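You operate a simulated robot arm through the tools that you are given. There is no shell and no other tool. Be economical: measure what you need, move in short steps, check, and stop when the job is done.

The job below is to be done with a simulated robot arm. You get a single attempt, and the scene is never put back.

Task
Switch the iron on, set it to high and give 3 shots of steam; dial and socket off after.
Fine: it stays on its rest.

It is judged by the outcome, as a careful person would: the job done as asked, and still so three seconds after it is handed in. It fails if anything else is knocked over, pushed out of place, dropped, spilled or broken.

Robot
A 6-joint arm with a two-finger parallel gripper, fixed in place. Base frame: the origin is at the foot of the arm, x ahead of it, y to its left, z up. Units: m, degrees, N and s.
With the tool pointing down near the work surface it reaches from about 0.18 to 0.76 m from the base axis. Its first joint turns from -166.0 to 166.0 degrees. Payload 3.91 kg.
The tool frame sits at the grasp point between the pads (the TCP): z along the fingers, y along the line on which they close. The tips reach 0.03 m beyond it. Largest opening 0.11 m; finger width 0.02, thickness 0.01; the body of the gripper, 0.048 by 0.112 m, starts 0.055 m behind the TCP.
Orientation is that of the tool frame in the base frame, as a unit quaternion [x, y, z, w]. With the fingers straight down and closing along the base's y, the tool's x points along the base's -x, its y along +y and its z along -z.

Tools
- The arm moves only by the tool apply_moves. Its arguments are lists of equal length, an entry for each row: "angular": the turn, a rotation vector about the tool's x, y, z in degrees, a list of three; "linear": the shift along the tool's x, y, z in m, a list of three; "jaw": the opening, from 0 (shut) to 1 (fully open). In form: {"angular": [[ax, ay, az], ...], "linear": [[x, y, z], ...], "jaw": [jaw, ...]}. A call has 1 to 8 rows; each row is the pose to reach, as a shift and turn from the pose commanded when the call began, along the tool's axes at that moment. A row lasts 0.2 s, in which the tool goes at most 0.05 m and 8.6 degrees; a call with a longer step from one row to the next is refused whole, and so is a gripper value outside its range. A pose out of reach is approached as far as the arm can. The call stops where the force on the tool passes 60 N (or 10 N more than at its start, if that is more) or the arm is blocked; 0.2 s more then pass. The fingers move at their own pace (about 0.045 m/s each) and stop on an object; they squeeze with about 31 N. The grip force told is the motor's: it shows also when the fingers shut on nothing. Time passes only in rows, and 0.2 s behind the last, so rows that repeat a pose let the fingers close. The reply holds the time, the measured pose of the TCP, the force on the tool along the base axes, the opening and the grip force, in the units named above and with some noise, and new pictures: "pictures" is both (left out), scene, wrist or none.
- Cameras (640 x 400 px; columns grow to the right, rows downward): "scene" is fixed at [0.22, 0.4987, 1.585]; the picture's right is [0.93, -0.37, 0.00], its down [-0.03, -0.08, -1.00] and it looks along [0.37, 0.93, -0.09] (base axes); focal length 214 px, centre (320, 200). "wrist" rides on the gripper at [-0.036, 0, -0.057] in the tool frame; the picture's right is [0.00, -1.00, 0.00], its down [0.97, 0.00, -0.24] and it looks along [0.24, 0.00, 0.97] (tool axes); focal length 218 px, centre (320, 200).
- slide_trunk(by): slides the trunk up (or, below 0, down) by that many m; the arm rides with it, the base frame stays. It gives what a move gives, with no picture.
- pixel_to_xyz(camera, pixels): for up to 12 pixels [column, row] of the newest picture of that camera ("zoom" is the newest enlarged one), the place [x, y, z] in the base frame of the surface seen there, good to about 0.003 m. No time passes.
- inspect(camera, box): a new picture of the part [left, top, right, bottom] of that camera's present view, enlarged. No time passes.
- job_done(): hands the job in; it is judged then, once.

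Go step by step. Measure first, check grasps and placings, and put right what went wrong. The budget is 80 turns and 120 pictures, counting those below and the enlarged ones. Unless the task says otherwise, let go and move clear before handing in, and close with one line.

The tools are called by a JSON object that holds its "name" and its "arguments". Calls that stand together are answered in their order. apply_moves: Moves the arm, as the interface text tells. Its arguments: {"type":"object","properties":{"angular":{"type":"array","items":{"type":"array","items":{"type":"number"}}},"linear":{"type":"array","items":{"type":"array","items":{"type":"number"}}},"jaw":{"type":"array","items":{"type":"number"}},"pictures":{"type":"string","enum":["both","scene","wrist","none"]}},"required":["angular","linear","jaw"]} The other tools are called the same way: slide_trunk (by) slides the trunk up or down; pixel_to_xyz (camera, pixels) gives the place of the surface under pixels of a picture; inspect (camera, box) takes an enlarged picture of a part of a camera's view; job_done () hands the job in.

At the start:

```text
time: 0.0
tcp_pos: [0.1441, 0.2926, 1.3614]
tool_rot: [0.0, 1.0, 0.0, 0.001]
wrist_force: [1.2, 0.7, 0.5]
width: 0.1098
grip_force: 0.0
trunk travel left (down, up): [-0.525, 0.065]
```

scene: 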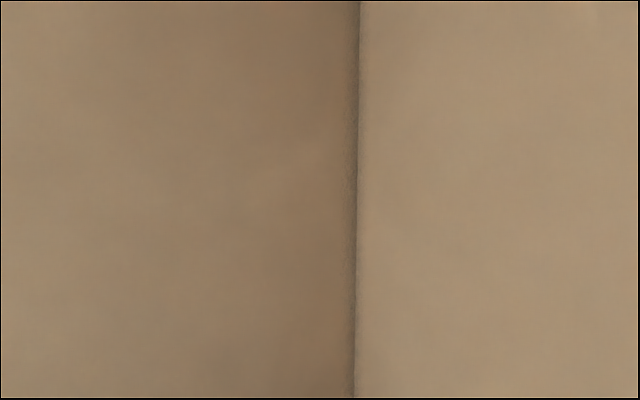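
wrist: 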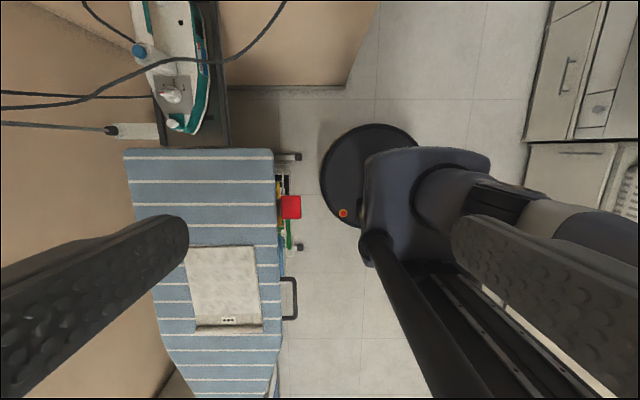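

The scene camera shows only a wall; the wrist picture shows the iron at the top left (about 180,70), on a dark rest beside a striped board. I'll enlarge and measure there.

{"name": "inspect", "arguments": {"camera": "wrist", "box": [80, 0, 300, 150]}}

{"name": "pixel_to_xyz", "arguments": {"camera": "wrist", "pixels": [[140, 50], [172, 95], [190, 20], [215, 100], [180, 122], [200, 200], [290, 207], [228, 320], [285, 157], [140, 130], [110, 130], [220, 10]]}}

{"name": "inspect", "arguments": {"camera": "wrist", "box": [130, 140, 310, 360]}}

```text
2.67 times, centred on (190, 75) of wrist
```

zoom: 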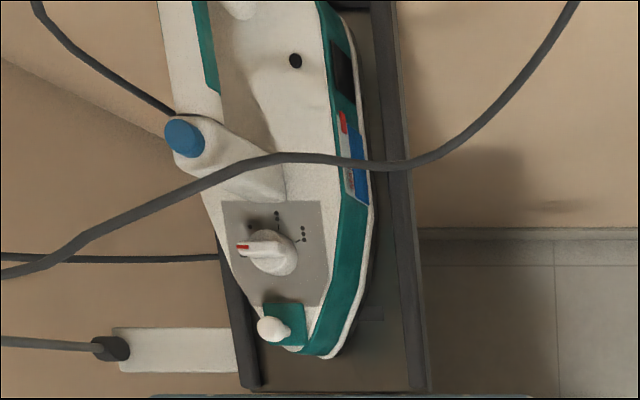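

```text
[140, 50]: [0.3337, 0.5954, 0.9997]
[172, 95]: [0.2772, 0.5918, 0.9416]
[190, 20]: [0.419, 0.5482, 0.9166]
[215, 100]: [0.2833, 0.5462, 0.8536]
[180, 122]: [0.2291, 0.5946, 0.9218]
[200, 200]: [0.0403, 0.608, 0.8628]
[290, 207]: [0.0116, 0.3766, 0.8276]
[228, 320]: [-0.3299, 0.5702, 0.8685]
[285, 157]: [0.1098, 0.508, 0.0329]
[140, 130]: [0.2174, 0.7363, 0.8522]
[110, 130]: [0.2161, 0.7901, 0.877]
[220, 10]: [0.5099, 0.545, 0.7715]
```

```text
1.82 times, centred on (220, 250) of wrist
```

zoom: 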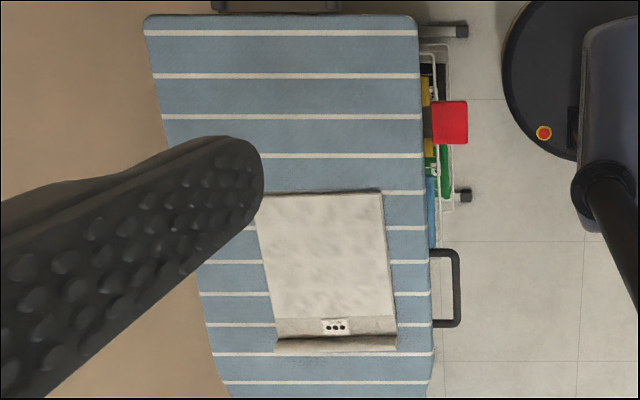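

The iron's dial is near (0.277,0.592,0.94), a white knob is in front of it and a blue one beside it. A plug and white strip sit at about (0.217,0.74). I'll move above at the same height for a better look.

{"name": "apply_moves", "arguments": {"angular": [[0, 0, 0], [0, 0, 0], [0, 0, 0], [0, 0, 0], [0, 0, 0], [0, 0, 0], [0, 0, 0], [0, 0, 0]], "linear": [[0, 0.045, 0], [0, 0.09, 0], [0, 0.135, 0], [0, 0.18, 0], [0, 0.225, 0], [0, 0.27, 0], [0, 0.31, 0], [0, 0.31, 0]], "jaw": [1, 1, 1, 1, 1, 1, 1, 1]}}

```text
time: 1.8
tcp_pos: [0.1366, 0.5223, 1.295]
tool_rot: [-0.001, 1.0, 0.001, 0.0]
wrist_force: [0.4, -0.1, 0.0]
width: 0.1102
grip_force: 0.1
out of reach, approached as far as the arm can: row 2, 3, 4, 5, 6, 7, 8
trunk travel left (down, up): [-0.525, 0.065]
```

scene: 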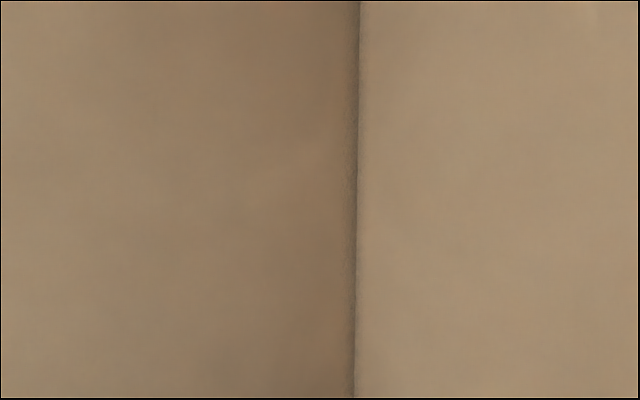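
wrist: 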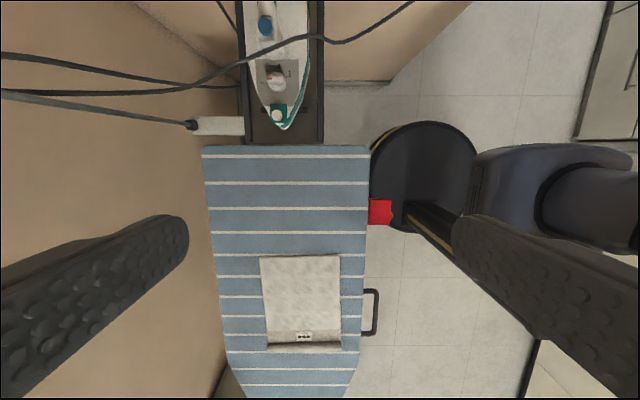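

The arm was limited by reach at this height (z fell to 1.295). I'll measure the parts and the cord and look closer.

{"name": "inspect", "arguments": {"camera": "wrist", "box": [170, 0, 350, 140]}}

{"name": "pixel_to_xyz", "arguments": {"camera": "wrist", "pixels": [[265, 25], [270, 77], [277, 85], [278, 113], [290, 128], [192, 125], [235, 126], [280, 40], [345, 40], [235, 65], [120, 75], [290, 50]]}}

```text
2.86 times, centred on (260, 70) of wrist
```

zoom: 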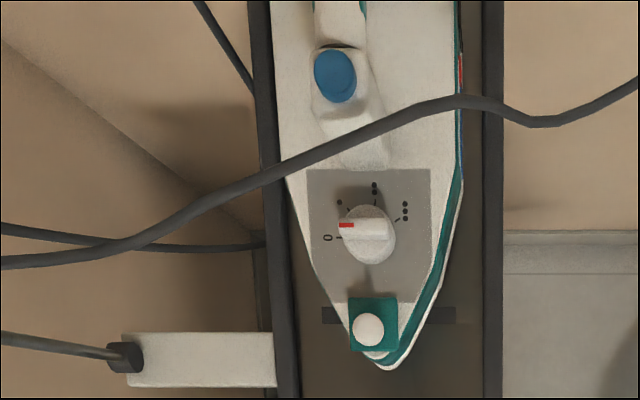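

```text
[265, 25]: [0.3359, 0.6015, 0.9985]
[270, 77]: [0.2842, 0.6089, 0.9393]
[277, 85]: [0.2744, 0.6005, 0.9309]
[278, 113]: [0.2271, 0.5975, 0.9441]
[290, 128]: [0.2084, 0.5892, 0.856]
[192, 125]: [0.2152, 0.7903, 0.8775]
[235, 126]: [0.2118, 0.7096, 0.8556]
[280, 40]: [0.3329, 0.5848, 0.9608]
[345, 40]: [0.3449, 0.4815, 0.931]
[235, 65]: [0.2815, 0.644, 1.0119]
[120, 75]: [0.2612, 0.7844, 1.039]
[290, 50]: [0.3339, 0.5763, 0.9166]
```

The pointer at zoom (346,225) is by "0", the steps are •, ••, •••, and the cord crosses between the blue button and the dial at z≈0.96–1.01. I'll go lower and somewhat forward to see the whole iron and the socket.

{"name": "apply_moves", "arguments": {"angular": [[0, 0, 0], [0, 0, 0], [0, 0, 0], [0, 0, 0]], "linear": [[0, 0, 0.03], [-0.03, 0, 0.06], [-0.06, 0, 0.09], [-0.1, 0, 0.11]], "jaw": [1, 1, 1, 1], "pictures": "wrist"}}

```text
time: 2.8
tcp_pos: [0.237, 0.5211, 1.1807]
tool_rot: [0.0, 1.0, 0.001, 0.0]
wrist_force: [0.6, 0.8, 0.1]
width: 0.1103
grip_force: 0.1
trunk travel left (down, up): [-0.525, 0.065]
```

wrist: 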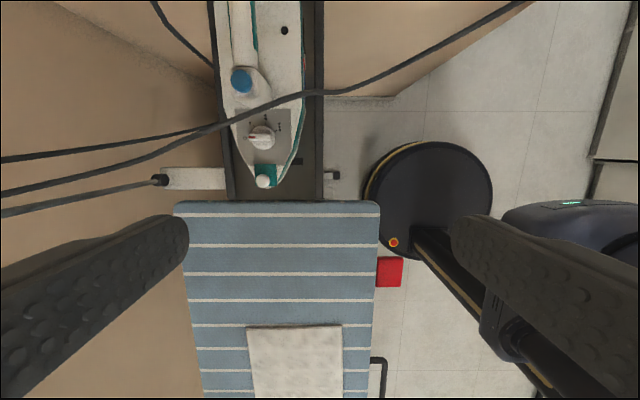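

The commanded pose follows the reached one. I'll go further along +x to see the rear of the iron and its handle.

{"name": "apply_moves", "arguments": {"angular": [[0, 0, 0], [0, 0, 0], [0, 0, 0], [0, 0, 0]], "linear": [[-0.04, 0, 0.0], [-0.08, 0, 0.0], [-0.12, 0, 0.0], [-0.15, 0, 0.0]], "jaw": [1, 1, 1, 1], "pictures": "wrist"}}

{"name": "inspect", "arguments": {"camera": "wrist", "box": [130, 0, 330, 200]}}

```text
time: 3.8
tcp_pos: [0.3866, 0.5215, 1.1812]
tool_rot: [0.0, 1.0, 0.0, 0.0]
wrist_force: [-0.7, 0.0, 0.1]
width: 0.11
grip_force: 0.1
trunk travel left (down, up): [-0.525, 0.065]
```

wrist: 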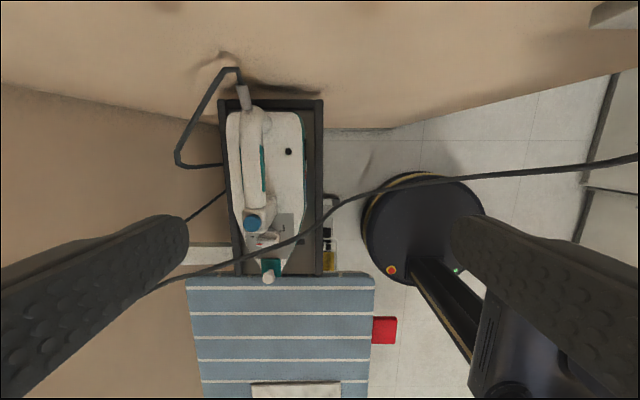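

```text
2.00 times, centred on (230, 100) of wrist
```

zoom: 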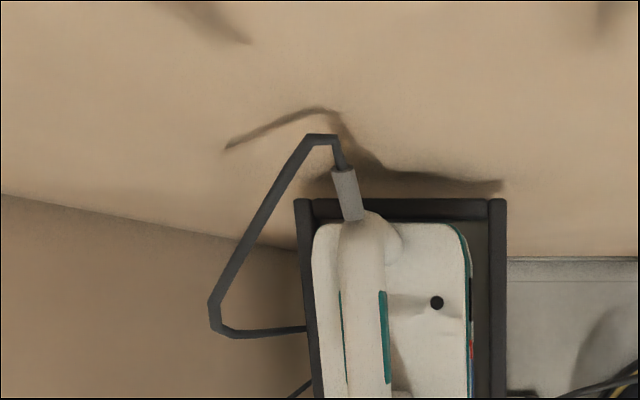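

The pilot light at (288,152) is dark and the blue button sits on the front of the handle, which makes it the likely steam button. Next I'll back off and tilt the camera toward +y to see the socket and the wall.

{"name": "apply_moves", "arguments": {"angular": [[-8, 0, 0], [-16, 0, 0], [-24, 0, 0], [-32, 0, 0], [-40, 0, 0], [-45, 0, 0], [-45, 0, 0]], "linear": [[0.02, -0.03, 0], [0.04, -0.06, 0], [0.06, -0.09, 0], [0.08, -0.12, 0], [0.09, -0.15, 0], [0.1, -0.17, 0], [0.1, -0.17, 0]], "jaw": [1, 1, 1, 1, 1, 1, 1], "pictures": "wrist"}}

```text
time: 5.4
tcp_pos: [0.2853, 0.3494, 1.18]
tool_rot: [-0.001, 0.923, 0.384, 0.0]
wrist_force: [-0.5, 0.4, 0.5]
width: 0.1099
grip_force: 0.1
trunk travel left (down, up): [-0.525, 0.065]
```

wrist: 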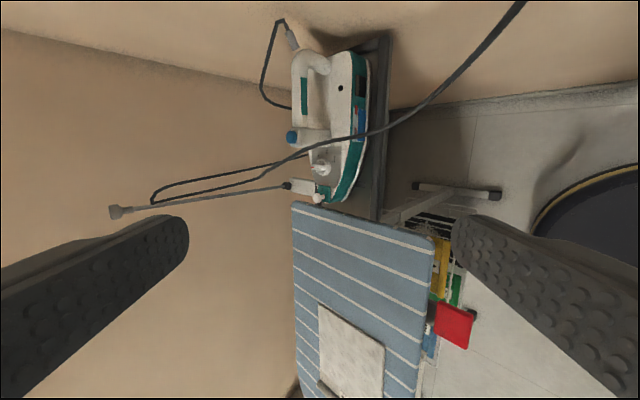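

A grey cable runs from the plug at (288,186) to something on the wall at (117,212). I'll enlarge and measure both ends.

{"name": "inspect", "arguments": {"camera": "wrist", "box": [80, 130, 240, 230]}}

{"name": "inspect", "arguments": {"camera": "wrist", "box": [250, 10, 410, 220]}}

{"name": "pixel_to_xyz", "arguments": {"camera": "wrist", "pixels": [[117, 212], [150, 170], [250, 190], [288, 186], [300, 186], [318, 197], [160, 190], [500, 15], [440, 90], [293, 137], [320, 168], [385, 160]]}}

```text
4.00 times, centred on (160, 180) of wrist
```

zoom: 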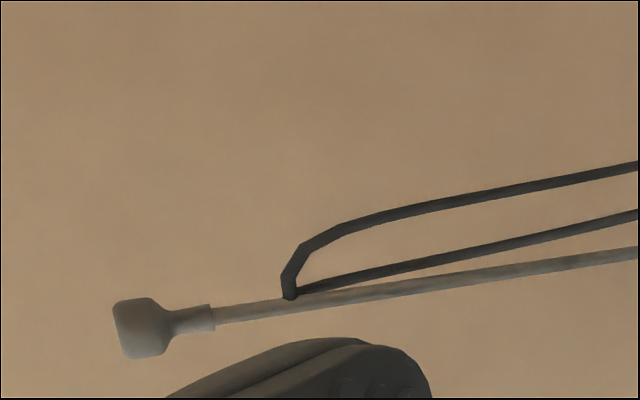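

```text
1.90 times, centred on (330, 115) of wrist
```

zoom: 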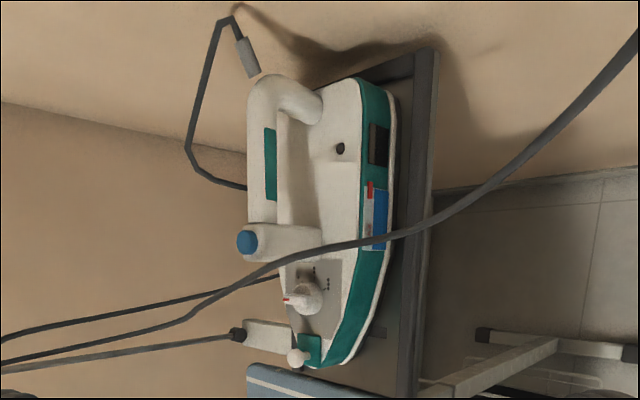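

```text
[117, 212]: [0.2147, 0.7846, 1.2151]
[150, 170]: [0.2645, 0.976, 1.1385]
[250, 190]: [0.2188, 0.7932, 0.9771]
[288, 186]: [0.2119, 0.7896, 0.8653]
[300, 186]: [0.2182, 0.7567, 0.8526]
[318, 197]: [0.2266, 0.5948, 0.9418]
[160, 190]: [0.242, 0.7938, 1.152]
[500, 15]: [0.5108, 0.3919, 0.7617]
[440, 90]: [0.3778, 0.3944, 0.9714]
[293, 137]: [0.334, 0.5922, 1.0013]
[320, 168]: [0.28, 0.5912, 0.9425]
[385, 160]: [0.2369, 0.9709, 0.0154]
```

The grey post at (0.215,0.79) is just a cord holder. The iron's cord goes over it, then right and down past (0.51,0.39,0.76), so the socket must be at the cord's end. I'll straighten up and look toward +x.

{"name": "apply_moves", "arguments": {"angular": [[8, 0, 0], [16, 0, 0], [24, 0, 0], [32, 0, 0], [40, 0, 0], [45, 0, 0], [45, 0, 0]], "linear": [[0.01, -0.02, -0.02], [0.02, -0.04, -0.04], [0.03, -0.06, -0.06], [0.04, -0.08, -0.08], [0.05, -0.1, -0.1], [0.05, -0.106, -0.106], [0.05, -0.106, -0.106]], "jaw": [1, 1, 1, 1, 1, 1, 1], "pictures": "none"}}

{"name": "apply_moves", "arguments": {"angular": [[0, -8, 0], [0, -16, 0], [0, -24, 0], [0, -32, 0], [0, -40, 0], [0, -48, 0], [0, -55, 0], [0, -55, 0]], "linear": [[0, 0, 0], [0, 0, 0], [0, 0, 0], [0, 0, 0], [0, 0, 0], [0, 0, 0], [0, 0, 0], [0, 0, 0]], "jaw": [1, 1, 1, 1, 1, 1, 1, 1], "pictures": "wrist"}}

```text
time: 7.0
tcp_pos: [0.2353, 0.1982, 1.1818]
tool_rot: [0.0, 1.0, -0.002, 0.001]
wrist_force: [-0.2, -0.8, 0.6]
width: 0.11
grip_force: 0.1
trunk travel left (down, up): [-0.525, 0.065]
```

```text
time: 8.8
tcp_pos: [0.2347, 0.1998, 1.1818]
tool_rot: [0.0, 0.886, 0.0, 0.463]
wrist_force: [0.5, 0.3, 0.0]
width: 0.11
grip_force: 0.0
trunk travel left (down, up): [-0.525, 0.065]
```

wrist: 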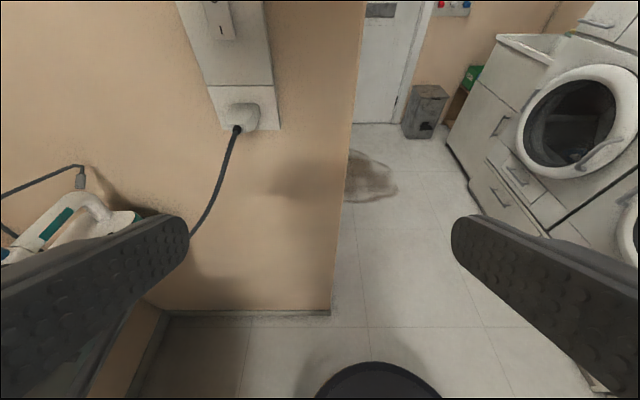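

The socket is on the wall ahead at about (245,115), with a switch plate above at (218,20). I'll tilt up a bit and look closely.

{"name": "apply_moves", "arguments": {"angular": [[0, -8, 0], [0, -16, 0], [0, -20, 0], [0, -20, 0]], "linear": [[0, 0, 0], [0, 0, 0], [0, 0, 0], [0, 0, 0]], "jaw": [1, 1, 1, 1], "pictures": "wrist"}}

{"name": "inspect", "arguments": {"camera": "wrist", "box": [160, 20, 320, 200]}}

```text
time: 9.8
tcp_pos: [0.2344, 0.1995, 1.182]
tool_rot: [0.001, 0.793, -0.001, 0.61]
wrist_force: [0.2, 0.2, -0.3]
width: 0.1101
grip_force: 0.1
trunk travel left (down, up): [-0.525, 0.065]
```

wrist: 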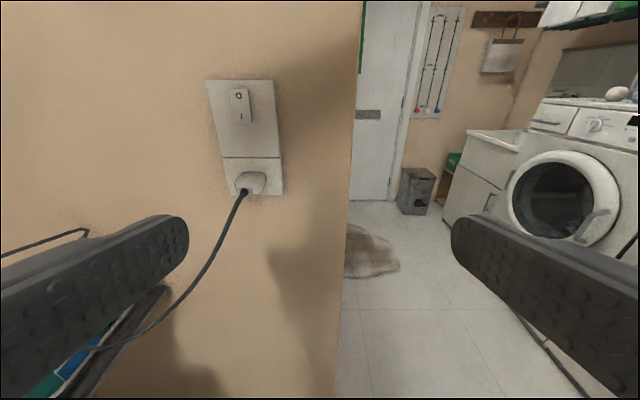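

```text
2.22 times, centred on (240, 110) of wrist
```

zoom: 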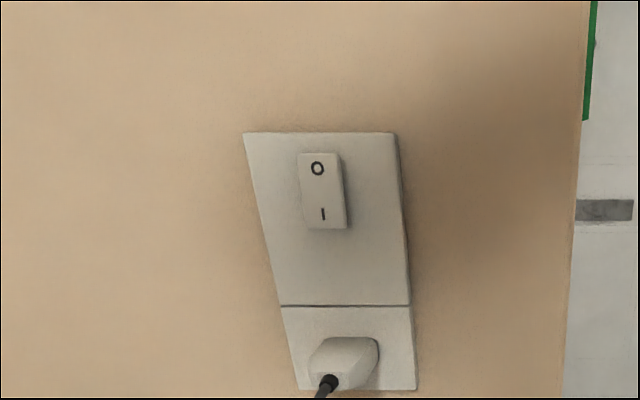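

It's a rocker marked O at the top and I at the bottom. I'll measure it and the plate.

{"name": "inspect", "arguments": {"camera": "wrist", "box": [215, 75, 275, 135]}}

{"name": "pixel_to_xyz", "arguments": {"camera": "wrist", "pixels": [[239, 92], [241, 100], [242, 110], [243, 117], [222, 90], [262, 90], [225, 125], [270, 130], [200, 110], [320, 110], [250, 180], [242, 105]]}}

```text
6.67 times, centred on (245, 105) of wrist
```

zoom: 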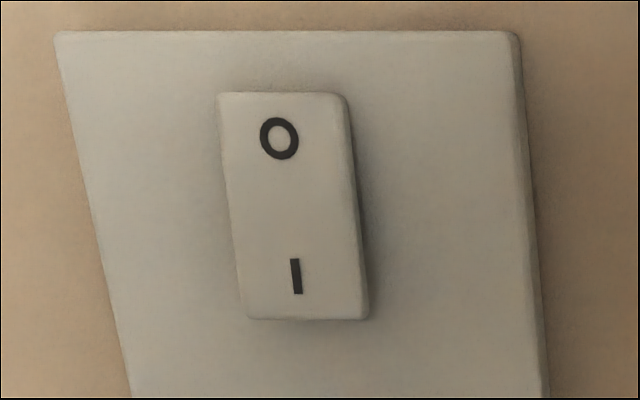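

```text
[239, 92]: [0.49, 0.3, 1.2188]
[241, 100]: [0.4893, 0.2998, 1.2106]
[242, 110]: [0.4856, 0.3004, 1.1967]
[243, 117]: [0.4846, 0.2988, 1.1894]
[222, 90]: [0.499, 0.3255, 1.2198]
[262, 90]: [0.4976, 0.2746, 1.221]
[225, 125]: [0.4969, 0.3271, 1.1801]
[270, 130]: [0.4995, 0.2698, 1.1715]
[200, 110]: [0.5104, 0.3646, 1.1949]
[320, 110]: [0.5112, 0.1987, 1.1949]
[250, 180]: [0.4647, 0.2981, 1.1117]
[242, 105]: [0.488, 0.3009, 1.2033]
```

The wall is at x≈0.511, and the rocker is centred at (0.487,0.300,1.204) with its bottom standing out, so it is off. I'll point the fingers along +x and close them.

{"name": "apply_moves", "arguments": {"angular": [[0, -5, 0], [0, -10, 0], [0, -14.9, 0], [0, -14.9, 0], [0, -14.9, 0], [0, -14.9, 0], [0, -14.9, 0]], "linear": [[0, 0, 0], [0, 0, 0], [0, 0, 0], [0, 0, 0], [0, 0, 0], [0, 0, 0], [0, 0, 0]], "jaw": [0, 0, 0, 0, 0, 0, 0], "pictures": "none"}}

{"name": "apply_moves", "arguments": {"angular": [[0, 0, 0], [0, 0, 0], [0, 0, 0], [0, 0, 0], [0, 0, 0], [0, 0, 0]], "linear": [[0, 0.03, 0.03], [0, 0.06, 0.06], [0, 0.09, 0.09], [0, 0.1, 0.13], [-0.003, 0.1, 0.17], [-0.003, 0.1, 0.185]], "jaw": [0, 0, 0, 0, 0, 0], "pictures": "wrist"}}

```text
time: 11.4
tcp_pos: [0.2348, 0.1997, 1.1816]
tool_rot: [0.0, 0.708, 0.0, 0.706]
wrist_force: [0.3, 0.0, 0.2]
width: 0.0001
grip_force: 30.9
trunk travel left (down, up): [-0.525, 0.065]
```

```text
time: 12.8
tcp_pos: [0.4236, 0.2981, 1.1853]
tool_rot: [-0.001, 0.707, 0.001, 0.707]
wrist_force: [0.1, 0.3, 0.2]
width: 0.0
grip_force: 31.4
trunk travel left (down, up): [-0.525, 0.065]
```

wrist: 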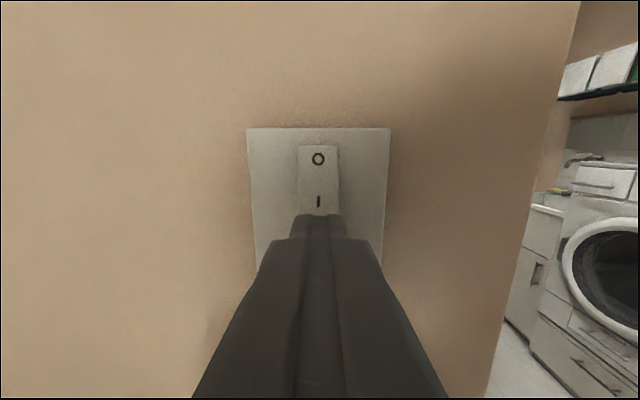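

The tips are below and in line with the "I" half, 3 cm short of it. I'll push in gently.

{"name": "apply_moves", "arguments": {"angular": [[0, 0, 0], [0, 0, 0], [0, 0, 0], [0, 0, 0], [0, 0, 0]], "linear": [[0, 0.001, 0.02], [0, 0.001, 0.03], [0, 0.001, 0.034], [0, 0.001, 0.037], [0, 0.001, 0.039]], "jaw": [0, 0, 0, 0, 0], "pictures": "wrist"}}

{"name": "inspect", "arguments": {"camera": "wrist", "box": [240, 100, 400, 230]}}

```text
time: 14.0
tcp_pos: [0.4588, 0.2995, 1.1842]
tool_rot: [0.001, 0.707, -0.001, 0.707]
wrist_force: [-7.4, -2.0, 0.6]
width: 0.0
grip_force: 31.0
trunk travel left (down, up): [-0.525, 0.065]
```

wrist: 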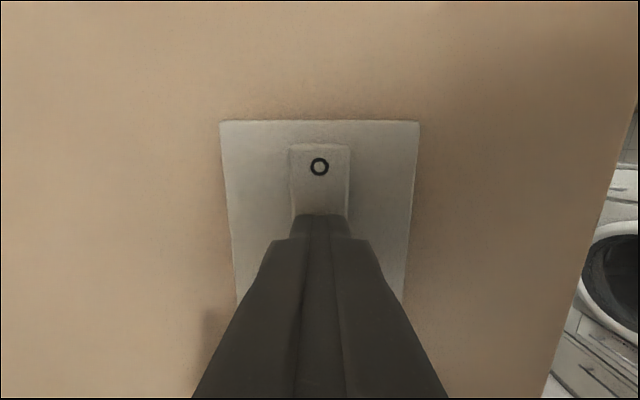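

```text
3.08 times, centred on (320, 165) of wrist
```

zoom: 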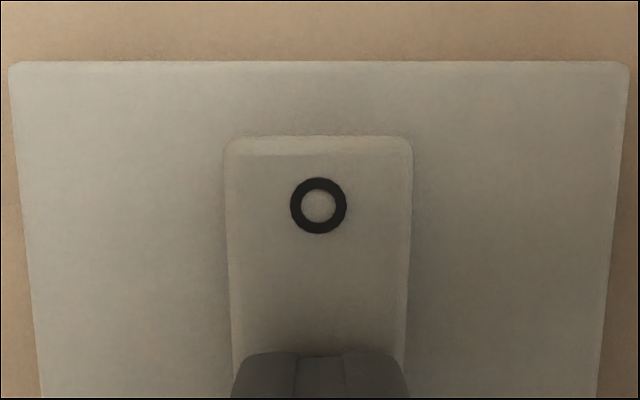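

The top of the rocker now stands out and I read about 7 N, so it looks flipped. I'll back off and check.

{"name": "apply_moves", "arguments": {"angular": [[0, 0, 0], [0, 0, 0], [0, 0, 0]], "linear": [[0, 0, -0.03], [0, 0, -0.07], [0.02, 0, -0.1]], "jaw": [0, 0, 0], "pictures": "wrist"}}

{"name": "inspect", "arguments": {"camera": "wrist", "box": [260, 120, 380, 220]}}

{"name": "pixel_to_xyz", "arguments": {"camera": "wrist", "pixels": [[319, 160], [319, 165], [319, 170], [319, 175], [319, 180]]}}

```text
time: 14.8
tcp_pos: [0.359, 0.3011, 1.1637]
tool_rot: [0.001, 0.708, 0.0, 0.706]
wrist_force: [-1.2, -0.1, -0.6]
width: 0.0
grip_force: 31.1
trunk travel left (down, up): [-0.525, 0.065]
```

wrist: 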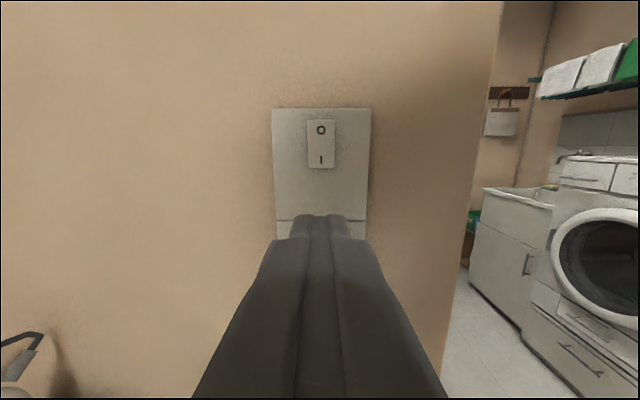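

```text
4.00 times, centred on (320, 170) of wrist
```

zoom: 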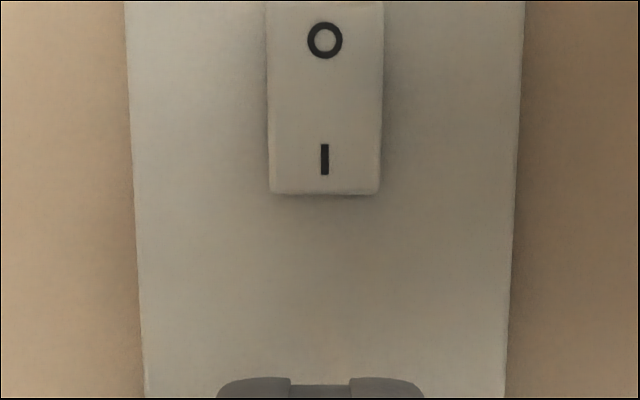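

```text
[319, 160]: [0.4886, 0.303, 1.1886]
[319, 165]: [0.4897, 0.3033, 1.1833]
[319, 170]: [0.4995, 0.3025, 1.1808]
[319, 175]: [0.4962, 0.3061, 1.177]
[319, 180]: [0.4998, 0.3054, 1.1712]
```

{"name": "pixel_to_xyz", "arguments": {"camera": "wrist", "pixels": [[320, 121], [312, 124], [312, 130], [312, 136], [312, 142], [312, 148], [312, 154], [312, 160], [312, 165]]}}

```text
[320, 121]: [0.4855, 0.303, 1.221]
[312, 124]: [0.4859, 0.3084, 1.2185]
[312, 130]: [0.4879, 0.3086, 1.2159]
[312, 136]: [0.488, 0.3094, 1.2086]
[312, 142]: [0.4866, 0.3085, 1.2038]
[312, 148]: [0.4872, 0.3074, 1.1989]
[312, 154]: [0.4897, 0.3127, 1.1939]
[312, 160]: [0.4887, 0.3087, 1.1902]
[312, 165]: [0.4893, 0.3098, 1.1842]
```

The rocker's top is at x≈0.485 and its bottom at 0.489, so the socket is on. Now I'll return above the iron with the fingers down and measure the dial and the cord.

{"name": "apply_moves", "arguments": {"angular": [[0, 8, 0], [0, 16, 0], [0, 24, 0], [0, 32, 0], [0, 40, 0], [0, 48, 0]], "linear": [[0, 0.01, -0.03], [0, 0.03, -0.06], [0, 0.05, -0.09], [0, 0.07, -0.12], [0, 0.09, -0.13], [0, 0.1, -0.13]], "jaw": [0.5, 0.5, 0.5, 0.5, 0.5, 0.5], "pictures": "none"}}

{"name": "apply_moves", "arguments": {"angular": [[0, 8, 0], [0, 16, 0], [0, 24, 0], [0, 32, 0], [0, 40, 0], [0, 42, 0]], "linear": [[0, 0.02, 0], [0, 0.04, 0], [0, 0.06, 0], [0, 0.08, 0], [0, 0.1, 0], [0, 0.11, 0]], "jaw": [0.5, 0.5, 0.5, 0.5, 0.5, 0.5], "pictures": "wrist"}}

```text
time: 16.2
tcp_pos: [0.2292, 0.4005, 1.1642]
tool_rot: [-0.001, 0.934, 0.0, 0.357]
wrist_force: [-0.2, -0.2, 0.3]
width: 0.0549
grip_force: 0.1
trunk travel left (down, up): [-0.525, 0.065]
```

```text
time: 17.6
tcp_pos: [0.2297, 0.5121, 1.1652]
tool_rot: [0.0, 1.0, -0.001, -0.002]
wrist_force: [-0.8, 0.5, -0.5]
width: 0.0552
grip_force: 0.1
trunk travel left (down, up): [-0.525, 0.065]
```

wrist: 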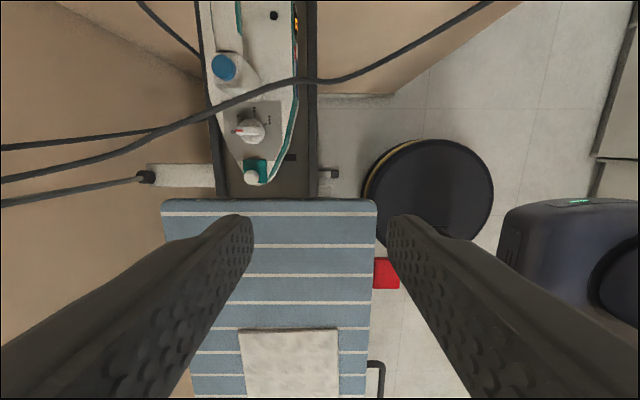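

{"name": "inspect", "arguments": {"camera": "wrist", "box": [190, 60, 320, 200]}}

{"name": "pixel_to_xyz", "arguments": {"camera": "wrist", "pixels": [[200, 116], [220, 106], [240, 96], [260, 87], [280, 83], [300, 80], [330, 80], [380, 68], [237, 132], [250, 130], [262, 132], [251, 177]]}}

```text
2.86 times, centred on (255, 130) of wrist
```

zoom: 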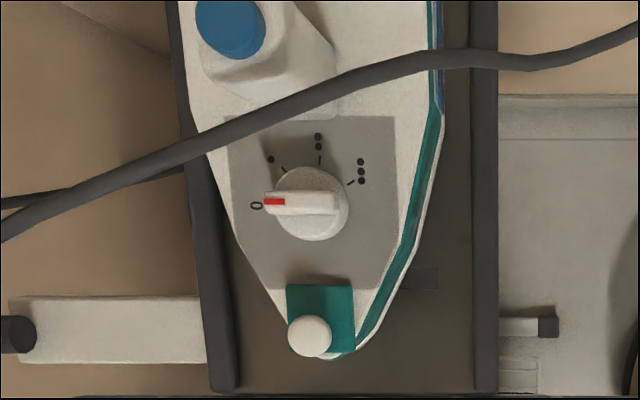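

```text
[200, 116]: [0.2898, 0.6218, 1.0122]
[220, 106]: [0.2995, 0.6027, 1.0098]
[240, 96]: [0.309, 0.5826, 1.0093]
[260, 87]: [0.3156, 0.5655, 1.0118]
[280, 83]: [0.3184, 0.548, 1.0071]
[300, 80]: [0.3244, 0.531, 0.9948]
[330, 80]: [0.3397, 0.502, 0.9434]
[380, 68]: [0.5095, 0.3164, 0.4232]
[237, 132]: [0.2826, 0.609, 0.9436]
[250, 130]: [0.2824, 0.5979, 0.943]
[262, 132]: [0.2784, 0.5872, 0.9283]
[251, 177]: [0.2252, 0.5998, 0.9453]
```

The cord hangs at z≈1.01 just behind the dial (x≈0.30 at y 0.60), so I plan to turn the dial's wing from the nose side. First I'll sample the dial and plate heights in detail.

{"name": "pixel_to_xyz", "arguments": {"camera": "zoom", "pixels": [[250, 160], [260, 250], [380, 140], [375, 250], [275, 202], [305, 203], [333, 205], [310, 180], [312, 232], [340, 190], [320, 300], [300, 120]]}}

{"name": "inspect", "arguments": {"camera": "wrist", "box": [225, 105, 285, 155]}}

```text
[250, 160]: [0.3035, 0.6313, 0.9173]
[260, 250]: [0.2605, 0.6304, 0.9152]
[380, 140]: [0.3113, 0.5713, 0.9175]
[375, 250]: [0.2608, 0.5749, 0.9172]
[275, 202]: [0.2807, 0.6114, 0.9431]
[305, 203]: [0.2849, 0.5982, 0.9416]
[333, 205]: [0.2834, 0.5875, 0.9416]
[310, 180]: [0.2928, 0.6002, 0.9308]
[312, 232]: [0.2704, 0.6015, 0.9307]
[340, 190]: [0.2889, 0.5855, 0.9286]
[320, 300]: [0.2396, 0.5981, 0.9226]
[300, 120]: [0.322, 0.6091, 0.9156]
```

```text
8.00 times, centred on (255, 130) of wrist
```

zoom: 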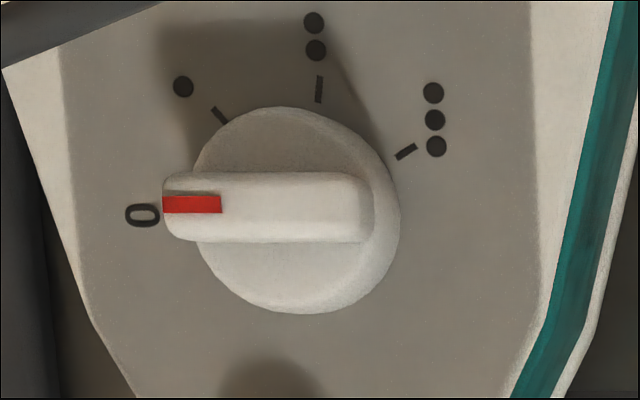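

The plate is flat at z≈0.917, with the disc top at 0.931 and the wing top at 0.942; the dial centre is near (0.2815,0.602) and "•••" is about 150° clockwise from "0". I'll push the wing's tail round the nose side, starting by tilting 25° and closing the fingers above it.

{"name": "apply_moves", "arguments": {"angular": [[0, -5, 0], [0, -10, 0], [0, -15, 0], [0, -20, 0], [0, -25, 0], [0, -25, 0], [0, -25, 0]], "linear": [[-0.0065, 0.013, 0.0156], [-0.013, 0.026, 0.031], [-0.02, 0.04, 0.047], [-0.026, 0.053, 0.062], [-0.0326, 0.0659, 0.078], [-0.0326, 0.0659, 0.078], [-0.0326, 0.0659, 0.078]], "jaw": [0, 0, 0, 0, 0, 0, 0], "pictures": "wrist"}}

```text
time: 19.2
tcp_pos: [0.2631, 0.5776, 1.0887]
tool_rot: [0.0, 0.976, 0.0, 0.216]
wrist_force: [-1.0, -0.2, -0.5]
width: 0.0
grip_force: 31.0
trunk travel left (down, up): [-0.525, 0.065]
```

wrist: 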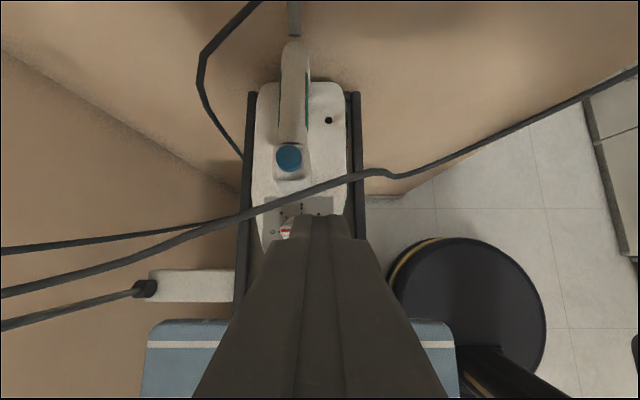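

The fingers are tilted and clear of the cord. I'll check the cord's position in this view while descending in front of it to just above the wing.

{"name": "pixel_to_xyz", "arguments": {"camera": "wrist", "pixels": [[240, 217], [265, 206], [290, 197], [310, 189], [330, 183], [350, 177], [285, 231], [289, 158]]}}

{"name": "apply_moves", "arguments": {"angular": [[0, 0, 0], [0, 0, 0], [0, 0, 0], [0, 0, 0]], "linear": [[0.0127, 0, 0.0272], [0.0254, 0, 0.0544], [0.038, 0, 0.0816], [0.0445, 0, 0.0955]], "jaw": [0, 0, 0, 0], "pictures": "wrist"}}

```text
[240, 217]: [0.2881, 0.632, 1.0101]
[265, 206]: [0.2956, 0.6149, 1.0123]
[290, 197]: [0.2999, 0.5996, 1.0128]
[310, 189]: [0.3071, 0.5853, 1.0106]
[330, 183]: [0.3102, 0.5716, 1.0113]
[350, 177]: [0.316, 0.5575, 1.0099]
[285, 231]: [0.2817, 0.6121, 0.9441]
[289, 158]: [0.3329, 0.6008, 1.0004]
```

```text
time: 20.2
tcp_pos: [0.262, 0.5769, 0.98]
tool_rot: [0.0, 0.976, 0.0, 0.216]
wrist_force: [0.0, 0.3, -0.9]
width: 0.0
grip_force: 31.2
trunk travel left (down, up): [-0.525, 0.065]
```

wrist: 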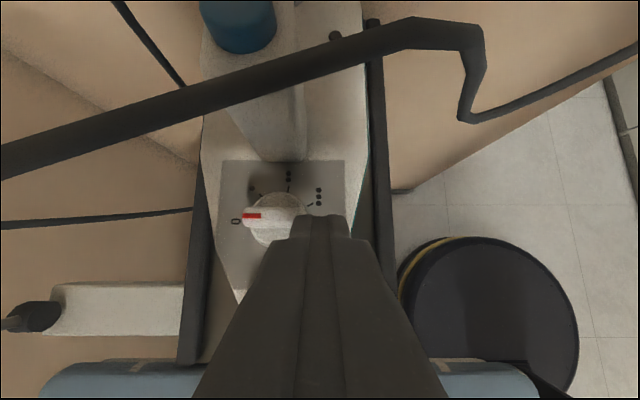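

The tip is at about (0.275,0.577,0.953), above the wing, with the cord clear behind. I'll move +x, then lower it behind the wing's tail.

{"name": "apply_moves", "arguments": {"angular": [[0, 0, 0], [0, 0, 0], [0, 0, 0], [0, 0, 0]], "linear": [[-0.012, 0, 0.0056], [-0.024, 0.001, 0.0112], [-0.0206, 0.001, 0.0185], [-0.0172, 0.001, 0.0257]], "jaw": [0, 0, 0, 0], "pictures": "wrist"}}

{"name": "inspect", "arguments": {"camera": "wrist", "box": [200, 130, 380, 300]}}

```text
time: 21.2
tcp_pos: [0.2887, 0.5773, 0.9632]
tool_rot: [0.001, 0.977, 0.0, 0.215]
wrist_force: [0.5, 0.0, -0.2]
width: 0.0
grip_force: 30.6
trunk travel left (down, up): [-0.525, 0.065]
```

wrist: 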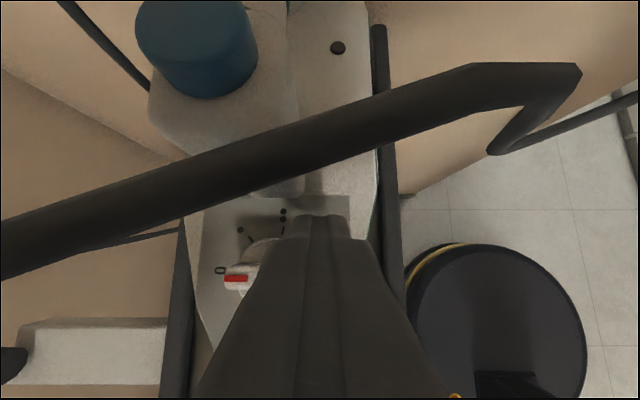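

```text
2.35 times, centred on (290, 215) of wrist
```

zoom: 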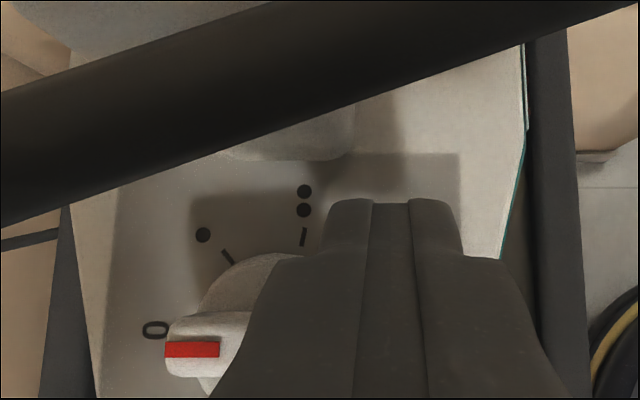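

The tip is at (0.301,0.577,0.936), just behind the wing's tail. I'll sweep the tail toward −x and then +y.

{"name": "apply_moves", "arguments": {"angular": [[0, 0, 0], [0, 0, 0], [0, 0, 0], [0, 0, 0], [0, 0, 0]], "linear": [[0, 0.0047, 0], [0.0031, 0.0047, -0.0014], [0.00825, 0.0037, -0.00385], [0.0132, 0.0057, -0.0062], [0.0162, 0.0092, -0.0076]], "jaw": [0, 0, 0, 0, 0], "pictures": "wrist"}}

{"name": "inspect", "arguments": {"camera": "wrist", "box": [200, 130, 380, 300]}}

```text
time: 22.4
tcp_pos: [0.2711, 0.5858, 0.9664]
tool_rot: [0.0, 0.976, -0.001, 0.216]
wrist_force: [2.5, -3.1, 2.0]
width: 0.0002
grip_force: 31.1
trunk travel left (down, up): [-0.525, 0.065]
```

wrist: 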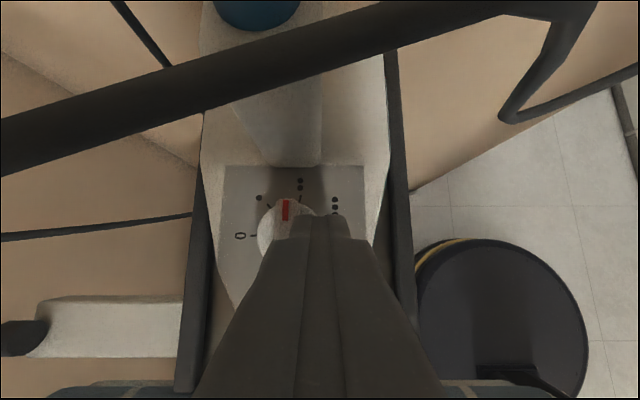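

```text
2.35 times, centred on (290, 215) of wrist
```

zoom: 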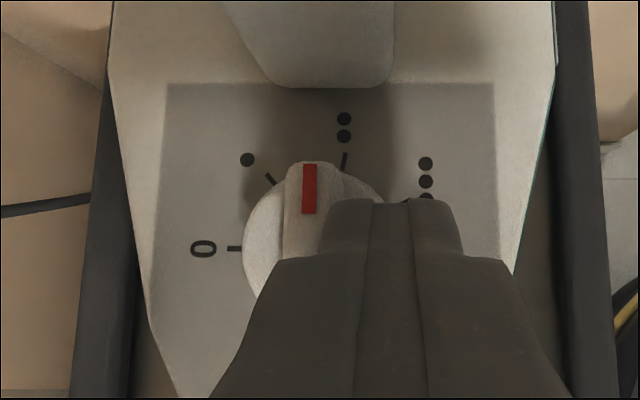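

The pointer is now at about 90° next to "••". I'll lift slightly, straighten the tool and reposition in front of the tail to push it on toward +y/+x.

{"name": "apply_moves", "arguments": {"angular": [[0, 0, 0], [0, 8, 0], [0, 16, 0], [0, 24, 0], [0, 25, 0]], "linear": [[-0.0051, -0.005, -0.0109], [-0.002, -0.0078, -0.013], [0.001, -0.0078, -0.015], [0.0042, -0.0078, -0.017], [0.0042, -0.0078, -0.017]], "jaw": [0, 0, 0, 0, 0], "pictures": "wrist"}}

{"name": "inspect", "arguments": {"camera": "wrist", "box": [200, 90, 380, 260]}}

```text
time: 23.6
tcp_pos: [0.2604, 0.5782, 0.9787]
tool_rot: [0.001, 1.0, -0.001, -0.001]
wrist_force: [0.4, 0.3, 0.0]
width: 0.0001
grip_force: 31.0
trunk travel left (down, up): [-0.525, 0.065]
```

wrist: 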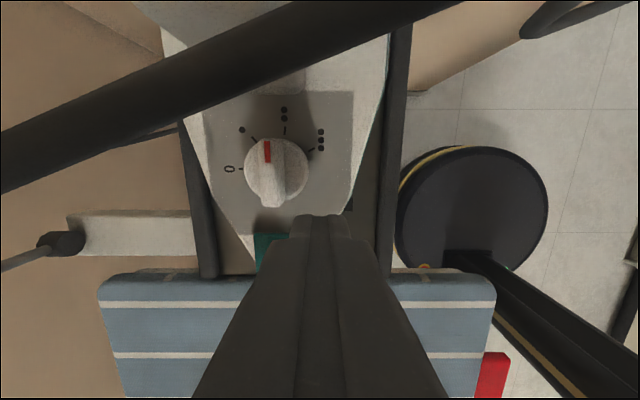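

```text
2.35 times, centred on (290, 175) of wrist
```

zoom: 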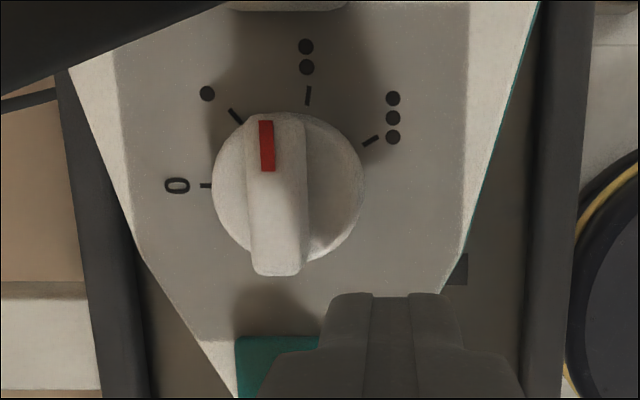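

The pointer is straight up (about 92°), just short of "••". I'll measure the tail and centre in this view.

{"name": "pixel_to_xyz", "arguments": {"camera": "zoom", "pixels": [[278, 265], [255, 262], [300, 262], [267, 130], [278, 195], [340, 190], [230, 190], [320, 130], [308, 95], [370, 140], [236, 116], [206, 185]]}}

```text
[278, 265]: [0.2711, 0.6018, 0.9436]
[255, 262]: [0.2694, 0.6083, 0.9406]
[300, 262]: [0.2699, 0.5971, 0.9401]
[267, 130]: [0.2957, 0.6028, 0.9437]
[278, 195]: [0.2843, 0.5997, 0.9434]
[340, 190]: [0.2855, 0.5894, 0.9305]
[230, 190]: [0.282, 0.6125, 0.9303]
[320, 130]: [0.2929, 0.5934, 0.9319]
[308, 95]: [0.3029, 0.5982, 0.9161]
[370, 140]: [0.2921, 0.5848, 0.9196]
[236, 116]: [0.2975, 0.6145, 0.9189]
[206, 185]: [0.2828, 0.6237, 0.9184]
```

The tail is at (0.269,0.602) and "•••" is at about 29°. I'll lower beside the tail and push it round to 150° total.

{"name": "apply_moves", "arguments": {"angular": [[0, 0, 0], [0, 0, 0], [0, 0, 0], [0, 0, 0], [0, 0, 0], [0, 0, 0], [0, 0, 0]], "linear": [[-0.0026, 0, 0.006], [-0.0026, 0.0018, 0.0122], [-0.0026, 0.0083, 0.0122], [-0.0018, 0.0108, 0.0122], [-0.0014, 0.014, 0.0122], [-0.002, 0.017, 0.0122], [-0.0033, 0.0195, 0.0122]], "jaw": [0, 0, 0, 0, 0, 0, 0], "pictures": "wrist"}}

{"name": "inspect", "arguments": {"camera": "wrist", "box": [200, 90, 380, 260]}}

```text
time: 25.2
tcp_pos: [0.2629, 0.5991, 0.9667]
tool_rot: [0.0, 1.0, 0.0, -0.001]
wrist_force: [0.2, -0.1, 0.1]
width: 0.0
grip_force: 30.7
trunk travel left (down, up): [-0.525, 0.065]
```

wrist: 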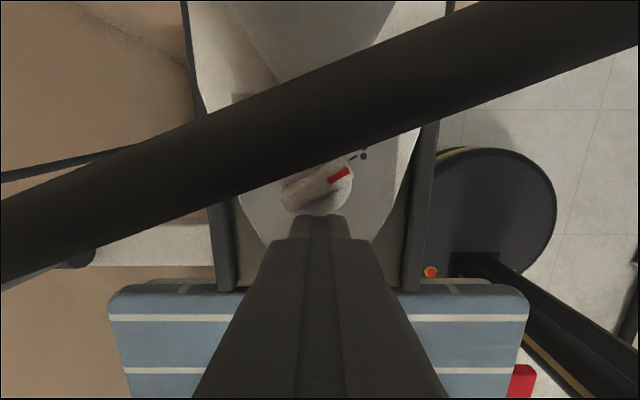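

```text
2.35 times, centred on (290, 175) of wrist
```

zoom: 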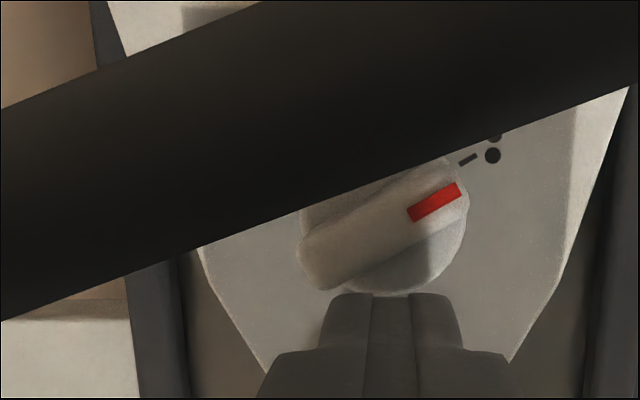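

The pointer is now next to "•••" and I feel no force, so it seems seated there. I'll back off and look from above, including at the pilot light.

{"name": "apply_moves", "arguments": {"angular": [[0, 0, 0], [0, 0, 0], [0, 0, 0], [0, 0, 0], [0, 0, 0], [0, 0, 0]], "linear": [[0.004, -0.006, 0], [0.004, -0.008, -0.03], [0.0, -0.02, -0.07], [0.0, -0.04, -0.11], [0.0, -0.06, -0.14], [0.0, -0.06, -0.16]], "jaw": [0, 0, 0, 0, 0, 0], "pictures": "wrist"}}

{"name": "inspect", "arguments": {"camera": "wrist", "box": [200, 0, 350, 190]}}

```text
time: 26.6
tcp_pos: [0.2606, 0.5399, 1.1239]
tool_rot: [0.0, 1.0, -0.001, -0.001]
wrist_force: [-1.0, 0.2, 0.0]
width: 0.0
grip_force: 31.4
trunk travel left (down, up): [-0.525, 0.065]
```

wrist: 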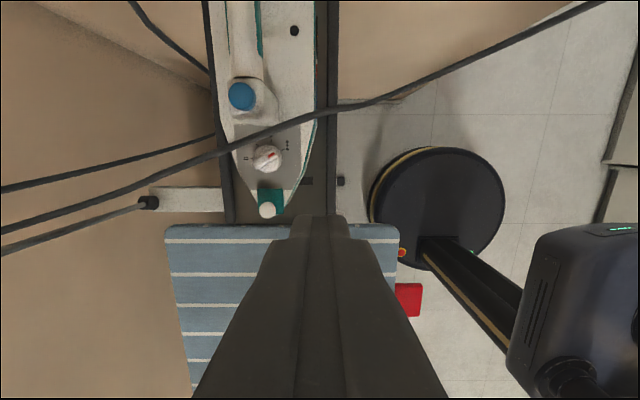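

```text
2.11 times, centred on (275, 95) of wrist
```

zoom: 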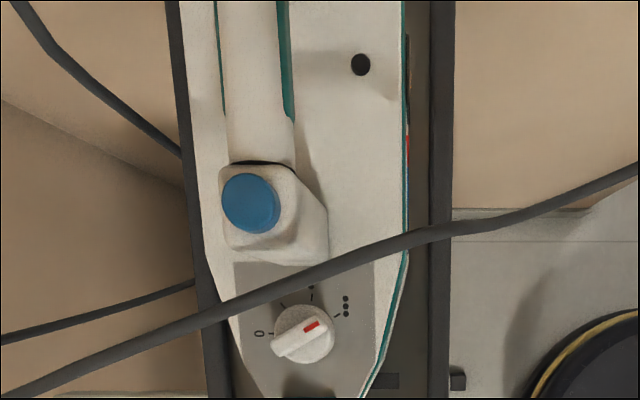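

The dial shows "•••", but the dark dot at (294,31) hasn't lit. I'll look at the iron's side panel and this dot from the −y side, in case there's another switch.

{"name": "apply_moves", "arguments": {"angular": [[-8, 0, 0], [-16, 0, 0], [-24, 0, 0], [-32, 0, 0], [-40, 0, 0], [-48, 0, 0]], "linear": [[-0.02, -0.03, 0], [-0.04, -0.06, 0], [-0.06, -0.09, 0.02], [-0.08, -0.12, 0.04], [-0.1, -0.15, 0.05], [-0.12, -0.16, 0.06]], "jaw": [0, 0, 0, 0, 0, 0], "pictures": "wrist"}}

{"name": "inspect", "arguments": {"camera": "wrist", "box": [200, 50, 420, 220]}}

```text
time: 28.0
tcp_pos: [0.3817, 0.3779, 1.0667]
tool_rot: [0.001, 0.914, 0.406, -0.001]
wrist_force: [-0.2, 0.1, 0.4]
width: 0.0001
grip_force: 31.6
trunk travel left (down, up): [-0.525, 0.065]
```

wrist: 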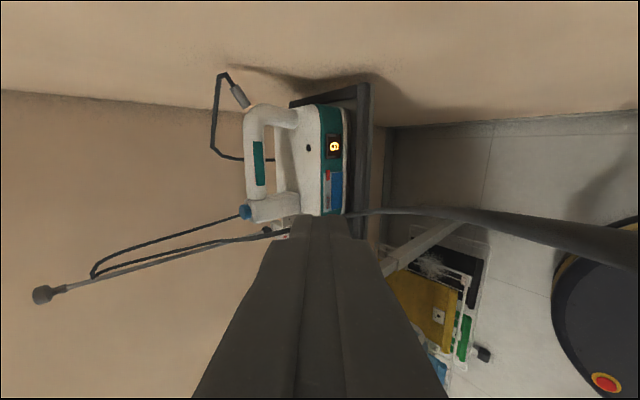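

```text
2.35 times, centred on (310, 135) of wrist
```

zoom: 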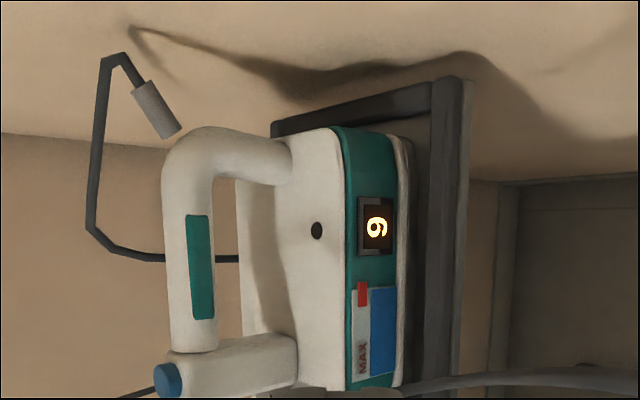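

The side display is now lit with a digit, so the iron has power. I'll zoom in, wait a second, and see whether it's counting.

{"name": "inspect", "arguments": {"camera": "wrist", "box": [310, 125, 360, 215]}}

{"name": "apply_moves", "arguments": {"angular": [[0, 0, 0], [0, 0, 0], [0, 0, 0], [0, 0, 0], [0, 0, 0]], "linear": [[0, -0.0, 0], [0, 0, 0], [0, 0, 0], [0, 0, 0], [0, 0, 0]], "jaw": [0, 0, 0, 0, 0], "pictures": "none"}}

{"name": "inspect", "arguments": {"camera": "wrist", "box": [310, 125, 360, 215]}}

```text
4.44 times, centred on (335, 170) of wrist
```

zoom: 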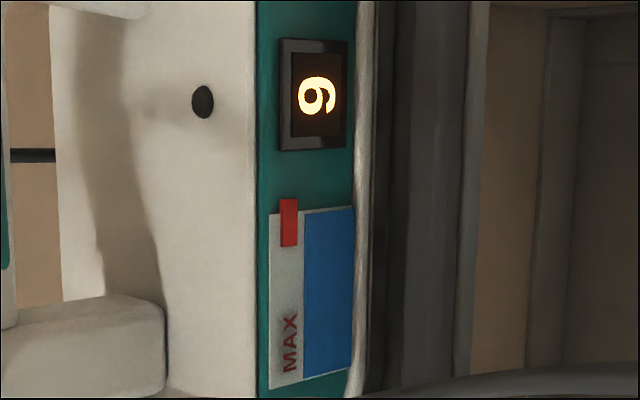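

```text
time: 29.2
tcp_pos: [0.3812, 0.3782, 1.0659]
tool_rot: [0.0, 0.914, 0.406, -0.001]
wrist_force: [0.3, -0.6, -0.1]
width: 0.0
grip_force: 31.0
trunk travel left (down, up): [-0.525, 0.065]
```

```text
4.44 times, centred on (335, 170) of wrist
```

zoom: 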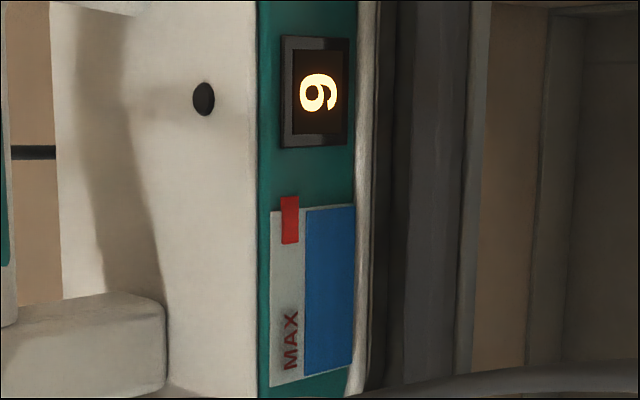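

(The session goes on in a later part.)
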